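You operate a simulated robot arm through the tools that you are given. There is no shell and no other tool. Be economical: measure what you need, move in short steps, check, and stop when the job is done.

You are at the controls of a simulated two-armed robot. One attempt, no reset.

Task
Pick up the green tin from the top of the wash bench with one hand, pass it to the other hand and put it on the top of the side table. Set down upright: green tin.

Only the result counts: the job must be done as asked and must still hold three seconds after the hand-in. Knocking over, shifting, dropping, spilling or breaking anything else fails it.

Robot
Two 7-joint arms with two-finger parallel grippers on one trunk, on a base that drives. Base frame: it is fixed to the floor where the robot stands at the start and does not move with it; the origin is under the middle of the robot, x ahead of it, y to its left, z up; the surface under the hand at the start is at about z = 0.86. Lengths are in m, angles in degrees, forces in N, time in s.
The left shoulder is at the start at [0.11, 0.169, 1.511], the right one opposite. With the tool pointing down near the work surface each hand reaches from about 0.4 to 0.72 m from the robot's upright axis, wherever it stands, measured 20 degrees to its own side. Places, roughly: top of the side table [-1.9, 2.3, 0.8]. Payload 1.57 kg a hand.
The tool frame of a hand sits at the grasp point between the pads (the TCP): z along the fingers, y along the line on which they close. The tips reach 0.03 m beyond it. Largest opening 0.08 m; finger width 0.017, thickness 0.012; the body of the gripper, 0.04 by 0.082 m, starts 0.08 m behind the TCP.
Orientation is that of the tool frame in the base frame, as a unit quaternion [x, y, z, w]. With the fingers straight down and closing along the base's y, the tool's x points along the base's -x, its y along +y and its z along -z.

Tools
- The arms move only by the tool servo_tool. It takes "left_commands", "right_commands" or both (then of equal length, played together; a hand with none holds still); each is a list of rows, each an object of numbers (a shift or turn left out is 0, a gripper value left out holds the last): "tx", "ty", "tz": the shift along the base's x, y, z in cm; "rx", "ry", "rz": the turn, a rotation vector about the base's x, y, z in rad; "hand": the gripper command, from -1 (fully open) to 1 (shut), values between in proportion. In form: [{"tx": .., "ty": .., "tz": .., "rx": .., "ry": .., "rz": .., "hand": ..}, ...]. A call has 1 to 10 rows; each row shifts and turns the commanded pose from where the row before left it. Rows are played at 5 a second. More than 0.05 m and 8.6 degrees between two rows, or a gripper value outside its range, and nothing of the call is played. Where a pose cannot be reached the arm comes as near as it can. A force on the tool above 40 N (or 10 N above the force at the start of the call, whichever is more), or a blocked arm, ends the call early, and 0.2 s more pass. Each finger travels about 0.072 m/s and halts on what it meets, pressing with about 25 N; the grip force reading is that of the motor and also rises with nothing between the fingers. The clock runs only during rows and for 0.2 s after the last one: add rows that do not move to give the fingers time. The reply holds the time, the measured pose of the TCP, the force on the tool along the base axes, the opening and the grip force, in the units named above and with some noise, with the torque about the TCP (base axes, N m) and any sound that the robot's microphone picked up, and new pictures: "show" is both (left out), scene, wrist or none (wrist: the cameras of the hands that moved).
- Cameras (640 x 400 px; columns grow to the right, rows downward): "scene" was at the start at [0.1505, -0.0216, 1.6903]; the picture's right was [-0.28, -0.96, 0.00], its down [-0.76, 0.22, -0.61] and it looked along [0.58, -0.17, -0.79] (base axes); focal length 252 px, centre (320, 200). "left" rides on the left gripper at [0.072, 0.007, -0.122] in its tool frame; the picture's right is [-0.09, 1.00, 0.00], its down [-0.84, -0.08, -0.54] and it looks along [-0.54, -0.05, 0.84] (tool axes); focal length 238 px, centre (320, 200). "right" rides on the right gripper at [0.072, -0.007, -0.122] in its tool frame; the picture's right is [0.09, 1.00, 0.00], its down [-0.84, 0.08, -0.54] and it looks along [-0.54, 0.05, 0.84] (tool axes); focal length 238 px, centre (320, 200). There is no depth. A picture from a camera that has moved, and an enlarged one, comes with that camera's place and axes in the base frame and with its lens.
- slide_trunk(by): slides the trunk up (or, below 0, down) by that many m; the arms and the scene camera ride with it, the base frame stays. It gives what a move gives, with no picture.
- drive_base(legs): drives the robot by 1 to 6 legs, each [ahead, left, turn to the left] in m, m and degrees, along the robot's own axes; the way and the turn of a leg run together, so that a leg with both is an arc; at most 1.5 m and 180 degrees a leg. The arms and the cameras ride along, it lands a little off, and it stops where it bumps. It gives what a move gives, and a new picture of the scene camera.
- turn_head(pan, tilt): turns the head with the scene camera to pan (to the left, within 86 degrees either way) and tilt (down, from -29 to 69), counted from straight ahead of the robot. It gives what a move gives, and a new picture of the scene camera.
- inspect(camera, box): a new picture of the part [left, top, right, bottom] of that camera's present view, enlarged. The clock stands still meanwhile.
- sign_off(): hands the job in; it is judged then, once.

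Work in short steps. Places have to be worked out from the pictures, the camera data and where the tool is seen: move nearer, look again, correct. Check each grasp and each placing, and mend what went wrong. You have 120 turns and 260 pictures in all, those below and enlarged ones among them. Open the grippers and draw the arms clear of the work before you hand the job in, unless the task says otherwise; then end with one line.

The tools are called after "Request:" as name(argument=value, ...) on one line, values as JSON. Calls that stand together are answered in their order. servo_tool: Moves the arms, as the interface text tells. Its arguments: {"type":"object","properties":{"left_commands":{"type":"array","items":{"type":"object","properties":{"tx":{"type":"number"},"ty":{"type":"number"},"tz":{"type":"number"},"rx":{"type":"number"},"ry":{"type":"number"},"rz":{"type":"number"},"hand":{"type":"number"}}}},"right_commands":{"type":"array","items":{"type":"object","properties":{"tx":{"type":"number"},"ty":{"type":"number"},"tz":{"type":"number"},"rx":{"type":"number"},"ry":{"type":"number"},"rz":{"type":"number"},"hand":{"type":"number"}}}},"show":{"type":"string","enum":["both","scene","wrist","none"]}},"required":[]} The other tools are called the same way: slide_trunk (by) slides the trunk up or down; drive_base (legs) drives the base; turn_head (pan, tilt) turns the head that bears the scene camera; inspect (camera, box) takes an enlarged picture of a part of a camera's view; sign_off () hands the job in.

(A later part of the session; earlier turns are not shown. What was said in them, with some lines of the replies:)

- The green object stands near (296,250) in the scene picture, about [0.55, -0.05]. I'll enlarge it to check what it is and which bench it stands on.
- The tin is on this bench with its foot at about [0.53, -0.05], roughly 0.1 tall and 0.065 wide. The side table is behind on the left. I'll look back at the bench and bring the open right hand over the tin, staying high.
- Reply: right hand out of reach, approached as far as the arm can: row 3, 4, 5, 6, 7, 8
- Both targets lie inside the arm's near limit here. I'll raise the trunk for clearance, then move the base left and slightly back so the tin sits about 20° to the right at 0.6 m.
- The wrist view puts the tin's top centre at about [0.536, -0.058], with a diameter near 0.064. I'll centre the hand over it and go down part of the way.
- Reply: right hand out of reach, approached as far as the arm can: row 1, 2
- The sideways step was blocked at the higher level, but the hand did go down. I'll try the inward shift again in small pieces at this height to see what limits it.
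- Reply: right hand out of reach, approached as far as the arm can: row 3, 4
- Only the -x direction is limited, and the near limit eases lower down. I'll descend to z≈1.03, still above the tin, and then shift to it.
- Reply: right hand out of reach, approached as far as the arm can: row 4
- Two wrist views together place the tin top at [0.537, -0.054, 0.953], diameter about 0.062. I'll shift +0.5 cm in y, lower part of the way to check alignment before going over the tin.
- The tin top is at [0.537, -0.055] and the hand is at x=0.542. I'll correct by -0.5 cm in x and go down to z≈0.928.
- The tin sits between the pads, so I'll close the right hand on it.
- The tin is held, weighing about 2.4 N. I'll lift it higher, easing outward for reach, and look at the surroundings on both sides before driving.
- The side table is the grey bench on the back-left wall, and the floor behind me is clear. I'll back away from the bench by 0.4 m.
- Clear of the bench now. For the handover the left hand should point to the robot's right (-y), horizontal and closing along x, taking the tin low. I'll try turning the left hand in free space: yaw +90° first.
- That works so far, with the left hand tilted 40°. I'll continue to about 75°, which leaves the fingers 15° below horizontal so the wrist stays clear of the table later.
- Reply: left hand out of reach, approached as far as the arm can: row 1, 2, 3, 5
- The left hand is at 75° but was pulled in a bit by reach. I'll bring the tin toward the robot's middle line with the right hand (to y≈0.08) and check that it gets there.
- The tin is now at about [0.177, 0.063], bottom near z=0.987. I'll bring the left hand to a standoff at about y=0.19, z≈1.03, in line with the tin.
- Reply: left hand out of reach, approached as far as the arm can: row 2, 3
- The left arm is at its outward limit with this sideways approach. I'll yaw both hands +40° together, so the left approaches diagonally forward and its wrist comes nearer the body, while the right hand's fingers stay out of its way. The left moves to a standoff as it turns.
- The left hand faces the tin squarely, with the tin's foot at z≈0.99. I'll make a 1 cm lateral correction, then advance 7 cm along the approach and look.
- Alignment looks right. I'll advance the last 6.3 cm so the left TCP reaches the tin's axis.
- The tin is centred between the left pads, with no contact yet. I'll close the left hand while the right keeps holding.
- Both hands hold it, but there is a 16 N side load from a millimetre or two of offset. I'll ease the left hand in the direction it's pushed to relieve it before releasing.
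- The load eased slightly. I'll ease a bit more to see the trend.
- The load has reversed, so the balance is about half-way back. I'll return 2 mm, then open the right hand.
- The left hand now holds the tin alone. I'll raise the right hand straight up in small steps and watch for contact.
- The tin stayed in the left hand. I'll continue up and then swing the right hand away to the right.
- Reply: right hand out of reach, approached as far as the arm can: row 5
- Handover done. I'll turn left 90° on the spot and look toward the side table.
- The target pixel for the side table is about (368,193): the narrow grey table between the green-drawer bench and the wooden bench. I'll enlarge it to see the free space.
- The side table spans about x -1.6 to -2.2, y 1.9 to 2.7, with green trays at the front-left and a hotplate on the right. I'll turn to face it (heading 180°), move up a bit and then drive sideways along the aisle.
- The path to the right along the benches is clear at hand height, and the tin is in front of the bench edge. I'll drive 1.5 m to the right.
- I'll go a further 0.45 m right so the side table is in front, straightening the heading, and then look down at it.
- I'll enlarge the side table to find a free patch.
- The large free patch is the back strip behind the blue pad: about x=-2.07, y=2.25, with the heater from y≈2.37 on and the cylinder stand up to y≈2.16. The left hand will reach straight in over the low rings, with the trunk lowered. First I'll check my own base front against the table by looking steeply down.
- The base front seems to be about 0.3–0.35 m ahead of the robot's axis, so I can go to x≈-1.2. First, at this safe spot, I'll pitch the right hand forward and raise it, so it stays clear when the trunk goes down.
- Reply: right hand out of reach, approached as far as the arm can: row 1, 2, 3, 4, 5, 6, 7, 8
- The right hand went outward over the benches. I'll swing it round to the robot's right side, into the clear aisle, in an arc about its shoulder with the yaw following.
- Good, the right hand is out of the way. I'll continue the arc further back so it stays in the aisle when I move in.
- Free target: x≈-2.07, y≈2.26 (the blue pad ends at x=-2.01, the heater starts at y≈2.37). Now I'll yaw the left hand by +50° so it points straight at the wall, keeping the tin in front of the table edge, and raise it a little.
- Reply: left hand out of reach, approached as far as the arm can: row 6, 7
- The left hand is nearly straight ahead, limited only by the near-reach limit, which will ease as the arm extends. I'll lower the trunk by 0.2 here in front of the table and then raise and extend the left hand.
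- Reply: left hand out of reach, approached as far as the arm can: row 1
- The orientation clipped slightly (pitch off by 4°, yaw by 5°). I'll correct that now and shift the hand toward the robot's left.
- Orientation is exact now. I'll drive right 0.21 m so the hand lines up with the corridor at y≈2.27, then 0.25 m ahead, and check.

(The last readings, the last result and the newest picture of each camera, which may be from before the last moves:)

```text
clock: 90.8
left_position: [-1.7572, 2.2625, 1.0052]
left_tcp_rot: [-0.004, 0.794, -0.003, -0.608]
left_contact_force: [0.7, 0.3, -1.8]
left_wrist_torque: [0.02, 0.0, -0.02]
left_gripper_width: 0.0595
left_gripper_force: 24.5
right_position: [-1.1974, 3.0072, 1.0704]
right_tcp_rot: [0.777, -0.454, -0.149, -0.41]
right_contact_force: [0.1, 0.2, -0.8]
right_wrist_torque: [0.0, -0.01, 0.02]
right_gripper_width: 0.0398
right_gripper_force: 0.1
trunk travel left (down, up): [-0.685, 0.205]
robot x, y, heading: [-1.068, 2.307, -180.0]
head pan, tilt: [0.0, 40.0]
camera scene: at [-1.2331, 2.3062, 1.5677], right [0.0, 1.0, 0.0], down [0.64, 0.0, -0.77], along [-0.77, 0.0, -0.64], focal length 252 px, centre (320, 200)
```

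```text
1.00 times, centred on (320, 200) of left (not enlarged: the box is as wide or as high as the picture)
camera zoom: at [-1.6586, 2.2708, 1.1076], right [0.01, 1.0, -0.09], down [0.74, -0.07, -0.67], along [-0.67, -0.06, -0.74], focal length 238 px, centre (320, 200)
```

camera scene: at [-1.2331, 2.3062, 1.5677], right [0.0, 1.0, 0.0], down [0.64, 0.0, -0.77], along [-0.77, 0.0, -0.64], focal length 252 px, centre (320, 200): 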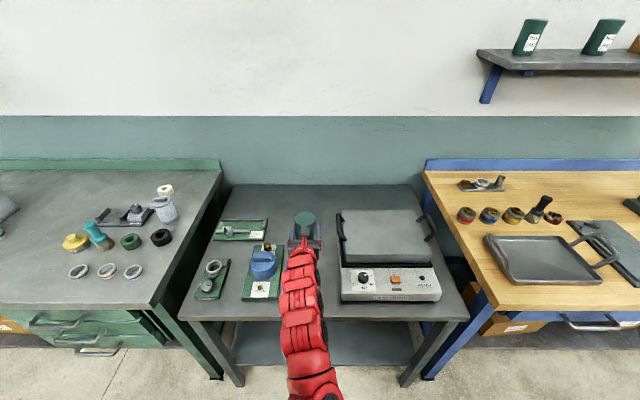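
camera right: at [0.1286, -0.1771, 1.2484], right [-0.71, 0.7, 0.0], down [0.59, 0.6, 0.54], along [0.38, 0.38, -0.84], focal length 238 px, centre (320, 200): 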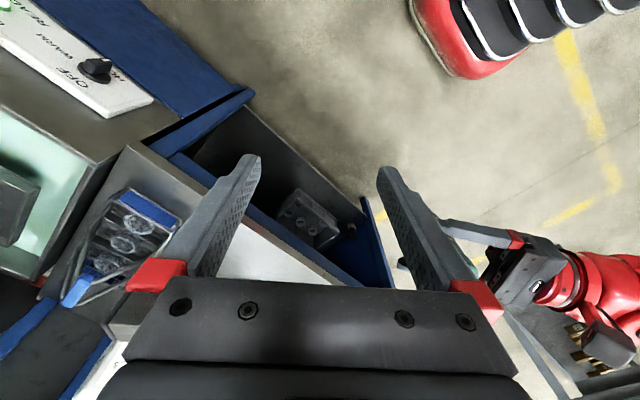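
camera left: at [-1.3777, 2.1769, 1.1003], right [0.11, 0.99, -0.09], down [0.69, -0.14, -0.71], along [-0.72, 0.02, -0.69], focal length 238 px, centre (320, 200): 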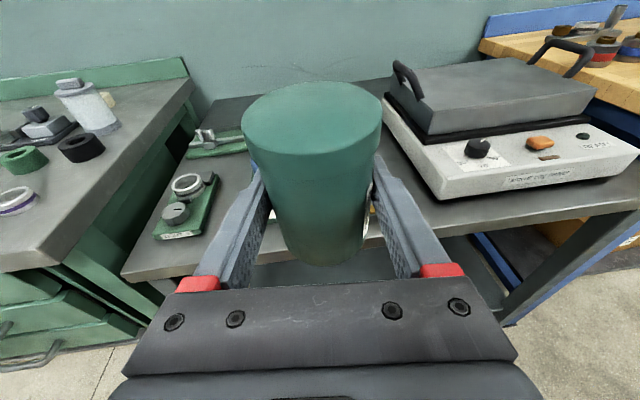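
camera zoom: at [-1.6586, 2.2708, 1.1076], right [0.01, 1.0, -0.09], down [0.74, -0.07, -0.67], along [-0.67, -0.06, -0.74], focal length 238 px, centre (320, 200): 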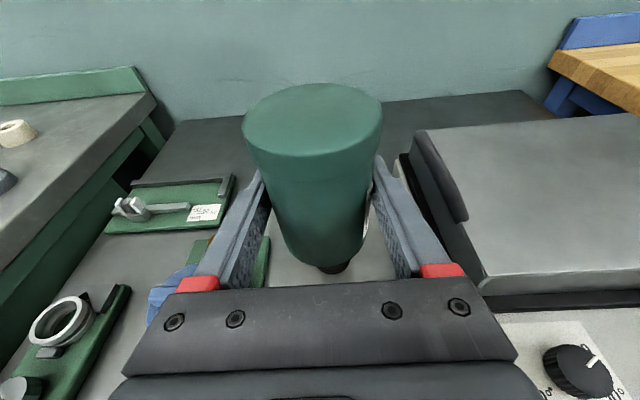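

The hand is centred in the corridor at y=2.26. I'll drive 0.1 m further, then extend the arm while the hand stays high.

Request:
drive_base(legs=[[0.1, 0, 0]])

Request:
servo_tool(left_commands=[{"tx": -4}, {"tx": -4}, {"tx": -4}, {}])

```text
clock: 91.9
left_position: [-1.8567, 2.2625, 1.0061]
left_tcp_rot: [-0.003, 0.794, -0.002, -0.608]
left_contact_force: [-0.3, -0.2, -1.6]
left_wrist_torque: [0.0, -0.02, 0.0]
left_gripper_width: 0.0593
left_gripper_force: 25.0
right_position: [-1.2978, 3.0083, 1.0708]
right_tcp_rot: [0.776, -0.455, -0.149, -0.411]
right_contact_force: [0.4, 0.4, -0.2]
right_wrist_torque: [0.0, -0.01, 0.0]
right_gripper_width: 0.0402
right_gripper_force: 0.2
trunk travel left (down, up): [-0.685, 0.205]
robot x, y, heading: [-1.1623, 2.3099, -179.8]
head pan, tilt: [0.0, 40.0]
camera scene: at [-1.3337, 2.3063, 1.5677], right [0.0, 1.0, 0.0], down [0.64, 0.0, -0.77], along [-0.77, 0.0, -0.64], focal length 252 px, centre (320, 200)
```

scene: 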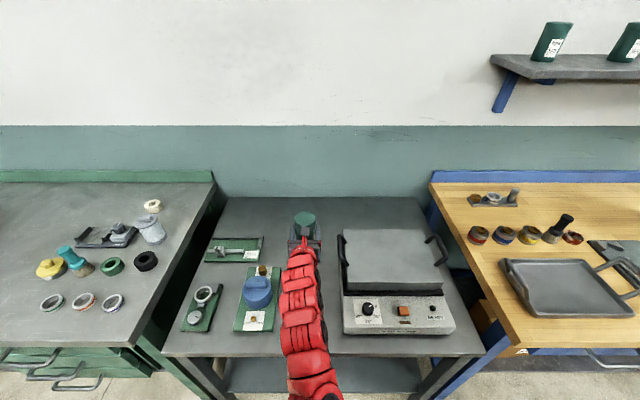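

```text
clock: 92.9
left_position: [-1.9773, 2.2628, 1.0059]
left_tcp_rot: [-0.004, 0.794, -0.003, -0.608]
left_contact_force: [1.1, -0.9, -1.4]
left_wrist_torque: [-0.02, -0.01, 0.01]
left_gripper_width: 0.0593
left_gripper_force: 25.2
right_position: [-1.2979, 3.0073, 1.0703]
right_tcp_rot: [0.776, -0.455, -0.149, -0.411]
right_contact_force: [0.7, 0.2, -0.1]
right_wrist_torque: [-0.01, 0.02, 0.0]
right_gripper_width: 0.0402
right_gripper_force: 0.0
trunk travel left (down, up): [-0.685, 0.205]
robot x, y, heading: [-1.1658, 2.3059, -179.9]
head pan, tilt: [0.0, 40.0]
camera scene: at [-1.3324, 2.3068, 1.5678], right [0.0, 1.0, 0.0], down [0.64, 0.0, -0.77], along [-0.77, 0.0, -0.64], focal length 252 px, centre (320, 200)
camera left: at [-1.8782, 2.2723, 1.1075], right [0.02, 1.0, -0.09], down [0.74, -0.07, -0.67], along [-0.67, -0.06, -0.74], focal length 238 px, centre (320, 200)
```

scene: 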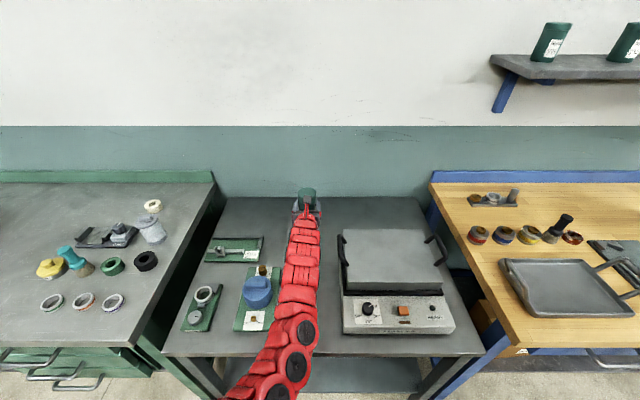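
left: 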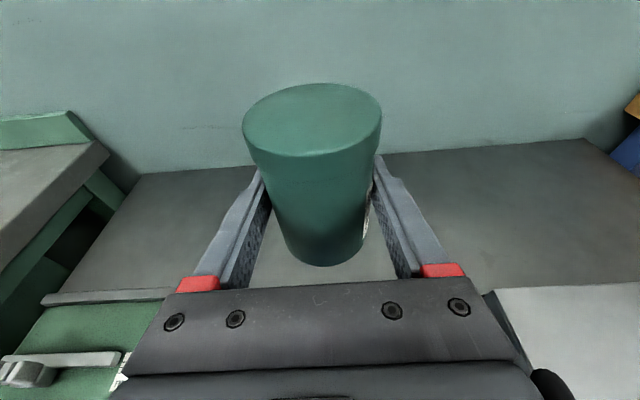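

Wide clear area ahead. I'll extend 9 cm more to x≈-2.07, then lower with the trunk by 0.1.

Request:
servo_tool(left_commands=[{"tx": -4}, {"tx": -4}, {"tx": -1.5}, {}], show="none")

Request:
slide_trunk(by=-0.1)

Request:
servo_tool(left_commands=[{}])

```text
clock: 93.9
left_position: [-2.0721, 2.2602, 1.0053]
left_tcp_rot: [-0.003, 0.794, -0.001, -0.608]
left_contact_force: [0.2, 0.4, -1.4]
left_wrist_torque: [-0.02, -0.01, 0.0]
left_gripper_width: 0.0589
left_gripper_force: 25.0
right_position: [-1.2969, 3.0082, 1.0716]
right_tcp_rot: [0.777, -0.454, -0.148, -0.41]
right_contact_force: [0.3, -0.3, -0.4]
right_wrist_torque: [0.02, -0.01, -0.01]
right_gripper_width: 0.0401
right_gripper_force: 0.0
trunk travel left (down, up): [-0.685, 0.205]
robot x, y, heading: [-1.1646, 2.3114, -180.1]
head pan, tilt: [0.0, 40.0]
```

```text
clock: 95.2
left_position: [-2.0719, 2.2618, 0.9054]
left_tcp_rot: [-0.004, 0.794, -0.003, -0.608]
left_contact_force: [0.1, 0.2, -1.4]
left_wrist_torque: [0.0, 0.0, 0.0]
left_gripper_width: 0.0591
left_gripper_force: 25.4
right_position: [-1.2976, 3.0083, 0.9712]
right_tcp_rot: [0.776, -0.455, -0.148, -0.411]
right_contact_force: [0.4, 0.6, 0.3]
right_wrist_torque: [-0.04, 0.04, 0.03]
right_gripper_width: 0.0402
right_gripper_force: 0.1
trunk travel left (down, up): [-0.585, 0.305]
robot x, y, heading: [-1.1646, 2.3065, -179.6]
head pan, tilt: [0.0, 40.0]
```

```text
clock: 95.6
left_position: [-2.0717, 2.2623, 0.9059]
left_tcp_rot: [-0.004, 0.794, -0.003, -0.608]
left_contact_force: [-0.6, -0.2, -1.6]
left_wrist_torque: [0.01, 0.02, 0.01]
left_gripper_width: 0.0591
left_gripper_force: 24.7
right_position: [-1.2967, 3.0074, 0.9707]
right_tcp_rot: [0.777, -0.454, -0.149, -0.41]
right_contact_force: [-0.1, -0.4, -0.4]
right_wrist_torque: [-0.01, 0.01, 0.0]
right_gripper_width: 0.0398
right_gripper_force: 0.0
trunk travel left (down, up): [-0.585, 0.305]
robot x, y, heading: [-1.1679, 2.304, -179.7]
head pan, tilt: [0.0, 40.0]
camera scene: at [-1.3333, 2.3063, 1.4677], right [0.0, 1.0, 0.0], down [0.64, 0.0, -0.77], along [-0.77, 0.0, -0.64], focal length 252 px, centre (320, 200)
camera left: at [-1.9737, 2.2705, 1.0075], right [0.02, 1.0, -0.09], down [0.74, -0.07, -0.67], along [-0.67, -0.05, -0.74], focal length 238 px, centre (320, 200)
```

scene: 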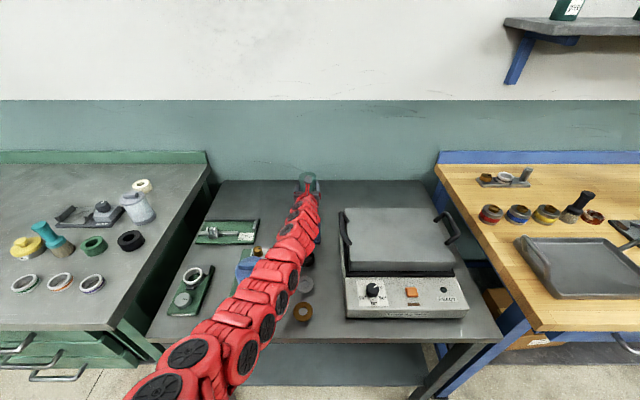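
left: 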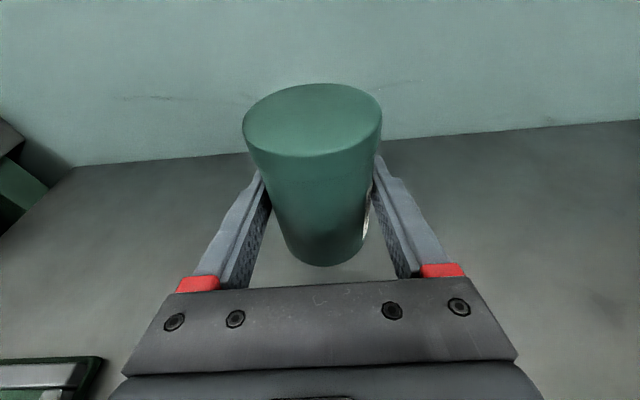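

I'll zoom on the forearm near the blue cylinder to check the clearance before lowering further.

Request:
inspect(camera="scene", box=[180, 160, 360, 350])

```text
2.11 times, centred on (270, 255) of scene
camera zoom: at [-1.3333, 2.3063, 1.4677], right [0.0, 1.0, 0.0], down [0.64, 0.0, -0.77], along [-0.77, 0.0, -0.64], focal length 530 px, centre (425, 84)
```

zoom: 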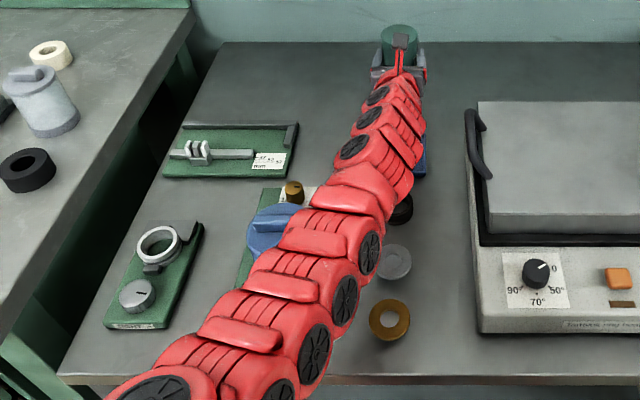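

The forearm runs at about z≈1.0 near the cylinder (top ≈0.87) and off to its side, so there is room. I'll lower the tin 5 cm, which should leave about 1 cm to the table.

Request:
servo_tool(left_commands=[{"tz": -1.5}, {"tz": -1.5}, {"tz": -1}, {"tz": -1}, {}])

```text
clock: 96.8
left_position: [-2.0724, 2.2606, 0.8554]
left_tcp_rot: [-0.004, 0.794, -0.002, -0.608]
left_contact_force: [0.6, 0.0, -1.9]
left_wrist_torque: [-0.01, -0.01, 0.01]
left_gripper_width: 0.0593
left_gripper_force: 24.9
right_position: [-1.2973, 3.0072, 0.9709]
right_tcp_rot: [0.776, -0.454, -0.149, -0.411]
right_contact_force: [-0.5, 0.0, 1.2]
right_wrist_torque: [0.0, 0.01, -0.04]
right_gripper_width: 0.0401
right_gripper_force: 0.0
trunk travel left (down, up): [-0.585, 0.305]
robot x, y, heading: [-1.1674, 2.3059, -180.1]
head pan, tilt: [0.0, 40.0]
camera scene: at [-1.3332, 2.306, 1.4677], right [0.0, 1.0, 0.0], down [0.64, 0.0, -0.77], along [-0.77, 0.0, -0.64], focal length 252 px, centre (320, 200)
camera left: at [-1.9734, 2.2695, 0.9574], right [0.02, 1.0, -0.09], down [0.74, -0.07, -0.67], along [-0.67, -0.05, -0.74], focal length 238 px, centre (320, 200)
```

scene: 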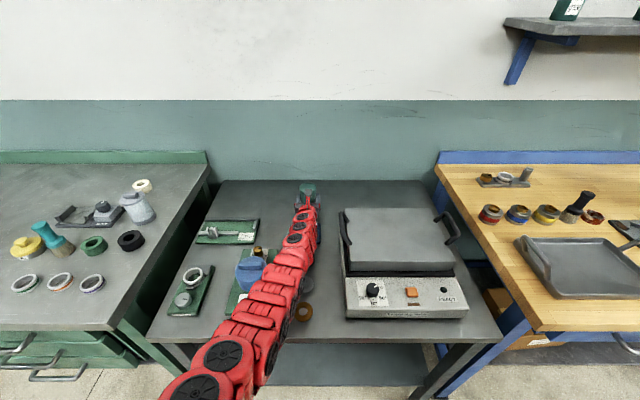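
left: 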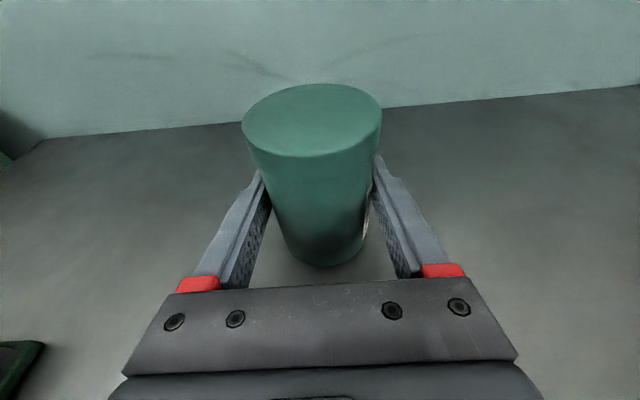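

Not touching yet. I'll lower in small steps and watch the force.

Request:
servo_tool(left_commands=[{"tz": -0.4}, {"tz": -0.4}, {"tz": -0.3}, {}], show="none")

```text
clock: 97.8
left_position: [-2.0712, 2.2614, 0.8444]
left_tcp_rot: [-0.003, 0.794, -0.002, -0.608]
left_contact_force: [-0.5, -0.9, -0.5]
left_wrist_torque: [0.03, 0.04, -0.01]
left_gripper_width: 0.0592
left_gripper_force: 24.6
right_position: [-1.2967, 3.007, 0.9718]
right_tcp_rot: [0.776, -0.455, -0.149, -0.411]
right_contact_force: [0.6, 0.7, -0.4]
right_wrist_torque: [-0.01, -0.05, 0.03]
right_gripper_width: 0.0402
right_gripper_force: 0.0
trunk travel left (down, up): [-0.585, 0.305]
robot x, y, heading: [-1.1672, 2.3067, -180.0]
head pan, tilt: [0.0, 40.0]
```

Request:
servo_tool(left_commands=[{"tz": -0.2}, {}], show="none")

Request:
servo_tool(left_commands=[{"tz": -0.2}, {}], show="wrist")

```text
clock: 98.4
left_position: [-2.0719, 2.2606, 0.8449]
left_tcp_rot: [-0.003, 0.793, -0.002, -0.61]
left_contact_force: [-3.3, -0.5, 8.0]
left_wrist_torque: [0.29, 0.2, 0.08]
left_gripper_width: 0.0594
left_gripper_force: 24.5
right_position: [-1.2963, 3.0073, 0.9708]
right_tcp_rot: [0.776, -0.455, -0.149, -0.411]
right_contact_force: [0.3, -0.5, 0.3]
right_wrist_torque: [0.01, 0.0, 0.01]
right_gripper_width: 0.04
right_gripper_force: 0.1
trunk travel left (down, up): [-0.585, 0.305]
robot x, y, heading: [-1.1671, 2.3098, -179.8]
head pan, tilt: [0.0, 40.0]
```

```text
clock: 99.0
left_position: [-2.071, 2.2616, 0.8444]
left_tcp_rot: [-0.004, 0.792, -0.003, -0.61]
left_contact_force: [-2.9, -0.2, 16.3]
left_wrist_torque: [-0.07, -0.19, -0.01]
left_gripper_width: 0.0591
left_gripper_force: 25.4
right_position: [-1.2959, 3.0062, 0.9708]
right_tcp_rot: [0.776, -0.455, -0.149, -0.41]
right_contact_force: [-0.1, -0.1, -0.1]
right_wrist_torque: [-0.01, -0.06, 0.0]
right_gripper_width: 0.0399
right_gripper_force: 0.0
trunk travel left (down, up): [-0.585, 0.305]
robot x, y, heading: [-1.1628, 2.3073, -179.9]
head pan, tilt: [0.0, 40.0]
camera left: at [-1.9722, 2.2704, 0.9455], right [0.02, 1.0, -0.09], down [0.74, -0.07, -0.67], along [-0.67, -0.05, -0.74], focal length 238 px, centre (320, 200)
```

left: 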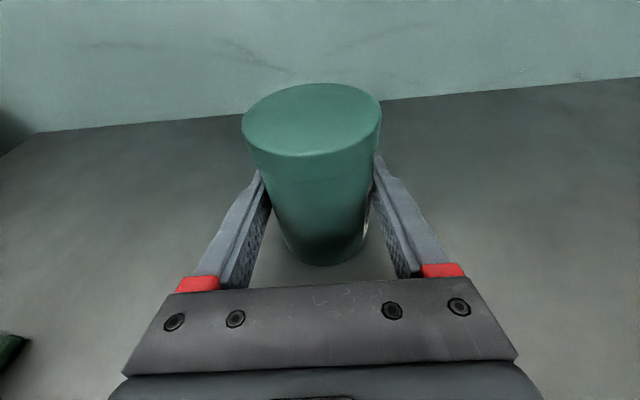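

The tin is standing on the table (16 N up). I'll back off 2 mm and open slowly.

Request:
servo_tool(left_commands=[{"tz": 0.25}, {}, {"hand": 0.3}, {"hand": 0.1}, {"hand": -0.3}, {"hand": -0.7}, {"hand": -1}, {"hand": -1}, {"hand": -1}])

```text
clock: 101.0
left_position: [-2.0727, 2.2623, 0.8433]
left_tcp_rot: [-0.003, 0.793, -0.002, -0.609]
left_contact_force: [-0.6, 1.3, 0.3]
left_wrist_torque: [0.01, 0.0, 0.01]
left_gripper_width: 0.08
left_gripper_force: 0.0
right_position: [-1.2981, 3.0075, 0.9701]
right_tcp_rot: [0.776, -0.455, -0.149, -0.411]
right_contact_force: [0.3, 0.2, 0.0]
right_wrist_torque: [0.01, 0.02, 0.01]
right_gripper_width: 0.0398
right_gripper_force: 0.0
trunk travel left (down, up): [-0.585, 0.305]
robot x, y, heading: [-1.1661, 2.3079, -180.1]
head pan, tilt: [0.0, 40.0]
camera scene: at [-1.3329, 2.3063, 1.4677], right [0.0, 1.0, 0.0], down [0.64, 0.0, -0.77], along [-0.77, 0.0, -0.64], focal length 252 px, centre (320, 200)
camera left: at [-1.9735, 2.2705, 0.9447], right [0.02, 1.0, -0.09], down [0.74, -0.07, -0.67], along [-0.67, -0.05, -0.74], focal length 238 px, centre (320, 200)
```

scene: 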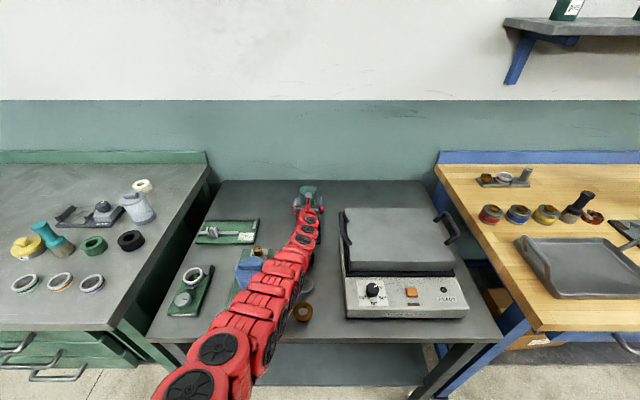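
left: 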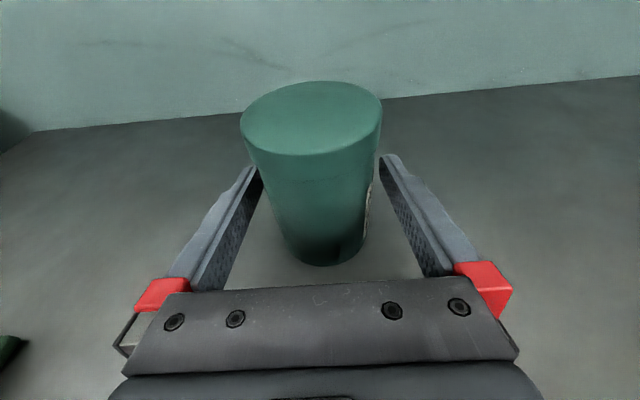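

The tin is free and standing. The fingers are only at its sides, so the cleanest exit is straight up with the trunk by 0.15, then backwards.

Request:
slide_trunk(by=0.15)

Request:
servo_tool(left_commands=[{"tx": 3, "tz": 1}, {"tx": 4, "tz": 1}, {"tx": 4, "tz": 1}, {}])

```text
clock: 102.8
left_position: [-2.0717, 2.2617, 0.992]
left_tcp_rot: [-0.003, 0.794, -0.001, -0.608]
left_contact_force: [0.4, -0.9, 0.3]
left_wrist_torque: [0.03, 0.0, 0.03]
left_gripper_width: 0.0798
left_gripper_force: 0.0
right_position: [-1.2972, 3.0078, 1.1204]
right_tcp_rot: [0.776, -0.455, -0.149, -0.411]
right_contact_force: [0.1, 0.5, 0.0]
right_wrist_torque: [-0.01, -0.01, 0.0]
right_gripper_width: 0.04
right_gripper_force: 0.1
trunk travel left (down, up): [-0.735, 0.155]
robot x, y, heading: [-1.1665, 2.3054, -180.0]
head pan, tilt: [0.0, 40.0]
```

```text
clock: 103.8
left_position: [-1.9585, 2.2585, 1.0218]
left_tcp_rot: [-0.006, 0.794, -0.002, -0.607]
left_contact_force: [-0.8, -0.2, -0.7]
left_wrist_torque: [0.03, 0.03, -0.04]
left_gripper_width: 0.0802
left_gripper_force: 0.0
right_position: [-1.2987, 3.0056, 1.1222]
right_tcp_rot: [0.776, -0.453, -0.148, -0.412]
right_contact_force: [-0.2, -0.4, -0.4]
right_wrist_torque: [0.03, -0.03, -0.01]
right_gripper_width: 0.04
right_gripper_force: 0.0
trunk travel left (down, up): [-0.735, 0.155]
robot x, y, heading: [-1.1666, 2.3064, -180.1]
head pan, tilt: [0.0, 40.0]
camera scene: at [-1.3351, 2.3028, 1.6176], right [0.0, 1.0, 0.0], down [0.64, 0.0, -0.77], along [-0.77, 0.0, -0.64], focal length 252 px, centre (320, 200)
camera left: at [-1.8614, 2.2668, 1.1248], right [0.01, 1.0, -0.08], down [0.74, -0.07, -0.67], along [-0.67, -0.05, -0.74], focal length 238 px, centre (320, 200)
```

scene: 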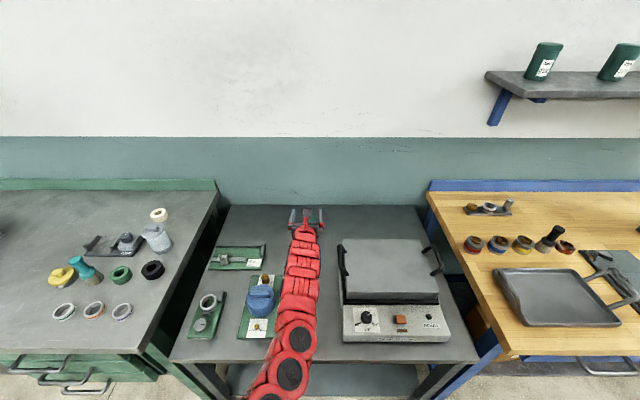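
left: 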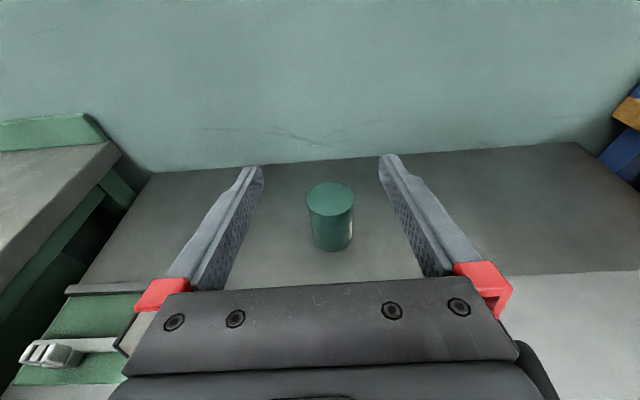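

The tin stands upright on the side table, clear of everything else. I'll open the right gripper, drive straight back away from the table and take a final look.

Request:
drive_base(legs=[[-0.3, 0, 0]])

Request:
servo_tool(right_commands=[{"hand": -1}, {}, {}], show="none")

Request:
inspect(camera="scene", box=[220, 150, 480, 320])

```text
clock: 105.8
left_position: [-1.6656, 2.2633, 1.0241]
left_tcp_rot: [-0.002, 0.794, -0.001, -0.608]
left_contact_force: [0.1, 0.3, 0.9]
left_wrist_torque: [-0.01, 0.01, -0.02]
left_gripper_width: 0.0798
left_gripper_force: 0.0
right_position: [-1.0022, 3.0069, 1.121]
right_tcp_rot: [0.776, -0.456, -0.149, -0.41]
right_contact_force: [-0.3, 0.1, -0.6]
right_wrist_torque: [0.0, 0.0, -0.01]
right_gripper_width: 0.0402
right_gripper_force: 0.1
trunk travel left (down, up): [-0.735, 0.155]
robot x, y, heading: [-0.8711, 2.3084, 179.6]
head pan, tilt: [0.0, 40.0]
camera scene: at [-1.0397, 2.3067, 1.6177], right [0.0, 1.0, 0.0], down [0.64, 0.0, -0.77], along [-0.77, 0.0, -0.64], focal length 252 px, centre (320, 200)
```

scene: 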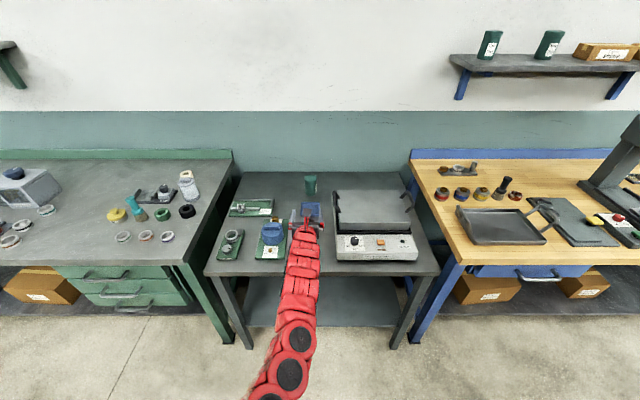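

```text
clock: 106.6
left_position: [-1.6652, 2.2637, 1.0251]
left_tcp_rot: [-0.002, 0.794, -0.001, -0.608]
left_contact_force: [0.3, 0.5, -0.5]
left_wrist_torque: [0.0, -0.01, 0.0]
left_gripper_width: 0.0802
left_gripper_force: 0.1
right_position: [-1.0028, 3.0084, 1.1215]
right_tcp_rot: [0.776, -0.455, -0.148, -0.411]
right_contact_force: [0.8, 0.3, -0.3]
right_wrist_torque: [0.0, 0.03, 0.02]
right_gripper_width: 0.08
right_gripper_force: 0.0
trunk travel left (down, up): [-0.735, 0.155]
robot x, y, heading: [-0.8736, 2.3053, 179.9]
head pan, tilt: [0.0, 40.0]
```

```text
2.35 times, centred on (350, 235) of scene
camera zoom: at [-1.0401, 2.3068, 1.6177], right [0.0, 1.0, 0.0], down [0.64, 0.0, -0.77], along [-0.77, 0.0, -0.64], focal length 592 px, centre (249, 118)
```

zoom: 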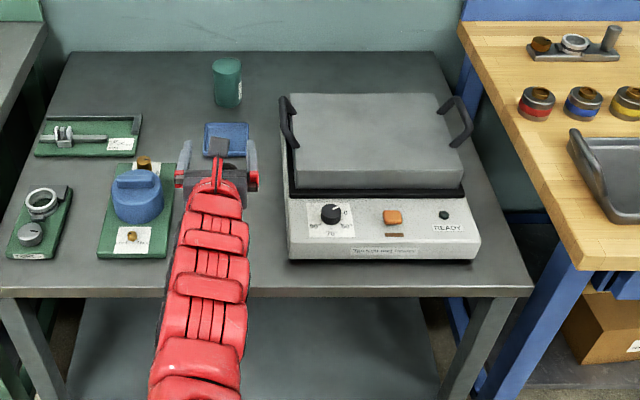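

Everything is in place and undisturbed. I'll back 0.1 m more so the hand is clear of the table area, then hand in.

Request:
drive_base(legs=[[-0.1, 0, 0]])

Request:
sign_off()

```text
clock: 107.8
left_position: [-1.5672, 2.2635, 1.0231]
left_tcp_rot: [-0.002, 0.794, -0.001, -0.608]
left_contact_force: [-0.2, 0.5, 0.2]
left_wrist_torque: [-0.03, -0.01, 0.03]
left_gripper_width: 0.0797
left_gripper_force: 0.1
right_position: [-0.9036, 3.0083, 1.1206]
right_tcp_rot: [0.776, -0.455, -0.149, -0.411]
right_contact_force: [1.2, 0.1, -0.8]
right_wrist_torque: [-0.05, 0.02, 0.03]
right_gripper_width: 0.0799
right_gripper_force: 0.1
trunk travel left (down, up): [-0.735, 0.155]
robot x, y, heading: [-0.7759, 2.3055, 179.9]
head pan, tilt: [0.0, 40.0]
camera scene: at [-0.941, 2.3066, 1.6178], right [0.0, 1.0, 0.0], down [0.64, 0.0, -0.77], along [-0.77, 0.0, -0.64], focal length 252 px, centre (320, 200)
```

scene: 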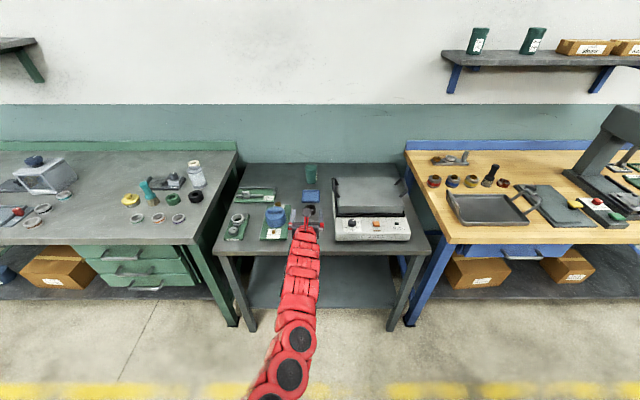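

```text
The job is handed in.
```

The right hand picked the green tin off the wash bench and passed it to the left hand, which set it upright at the back of the side table; nothing else looked disturbed in the last pictures, both grippers are open and clear, and the job is handed in.
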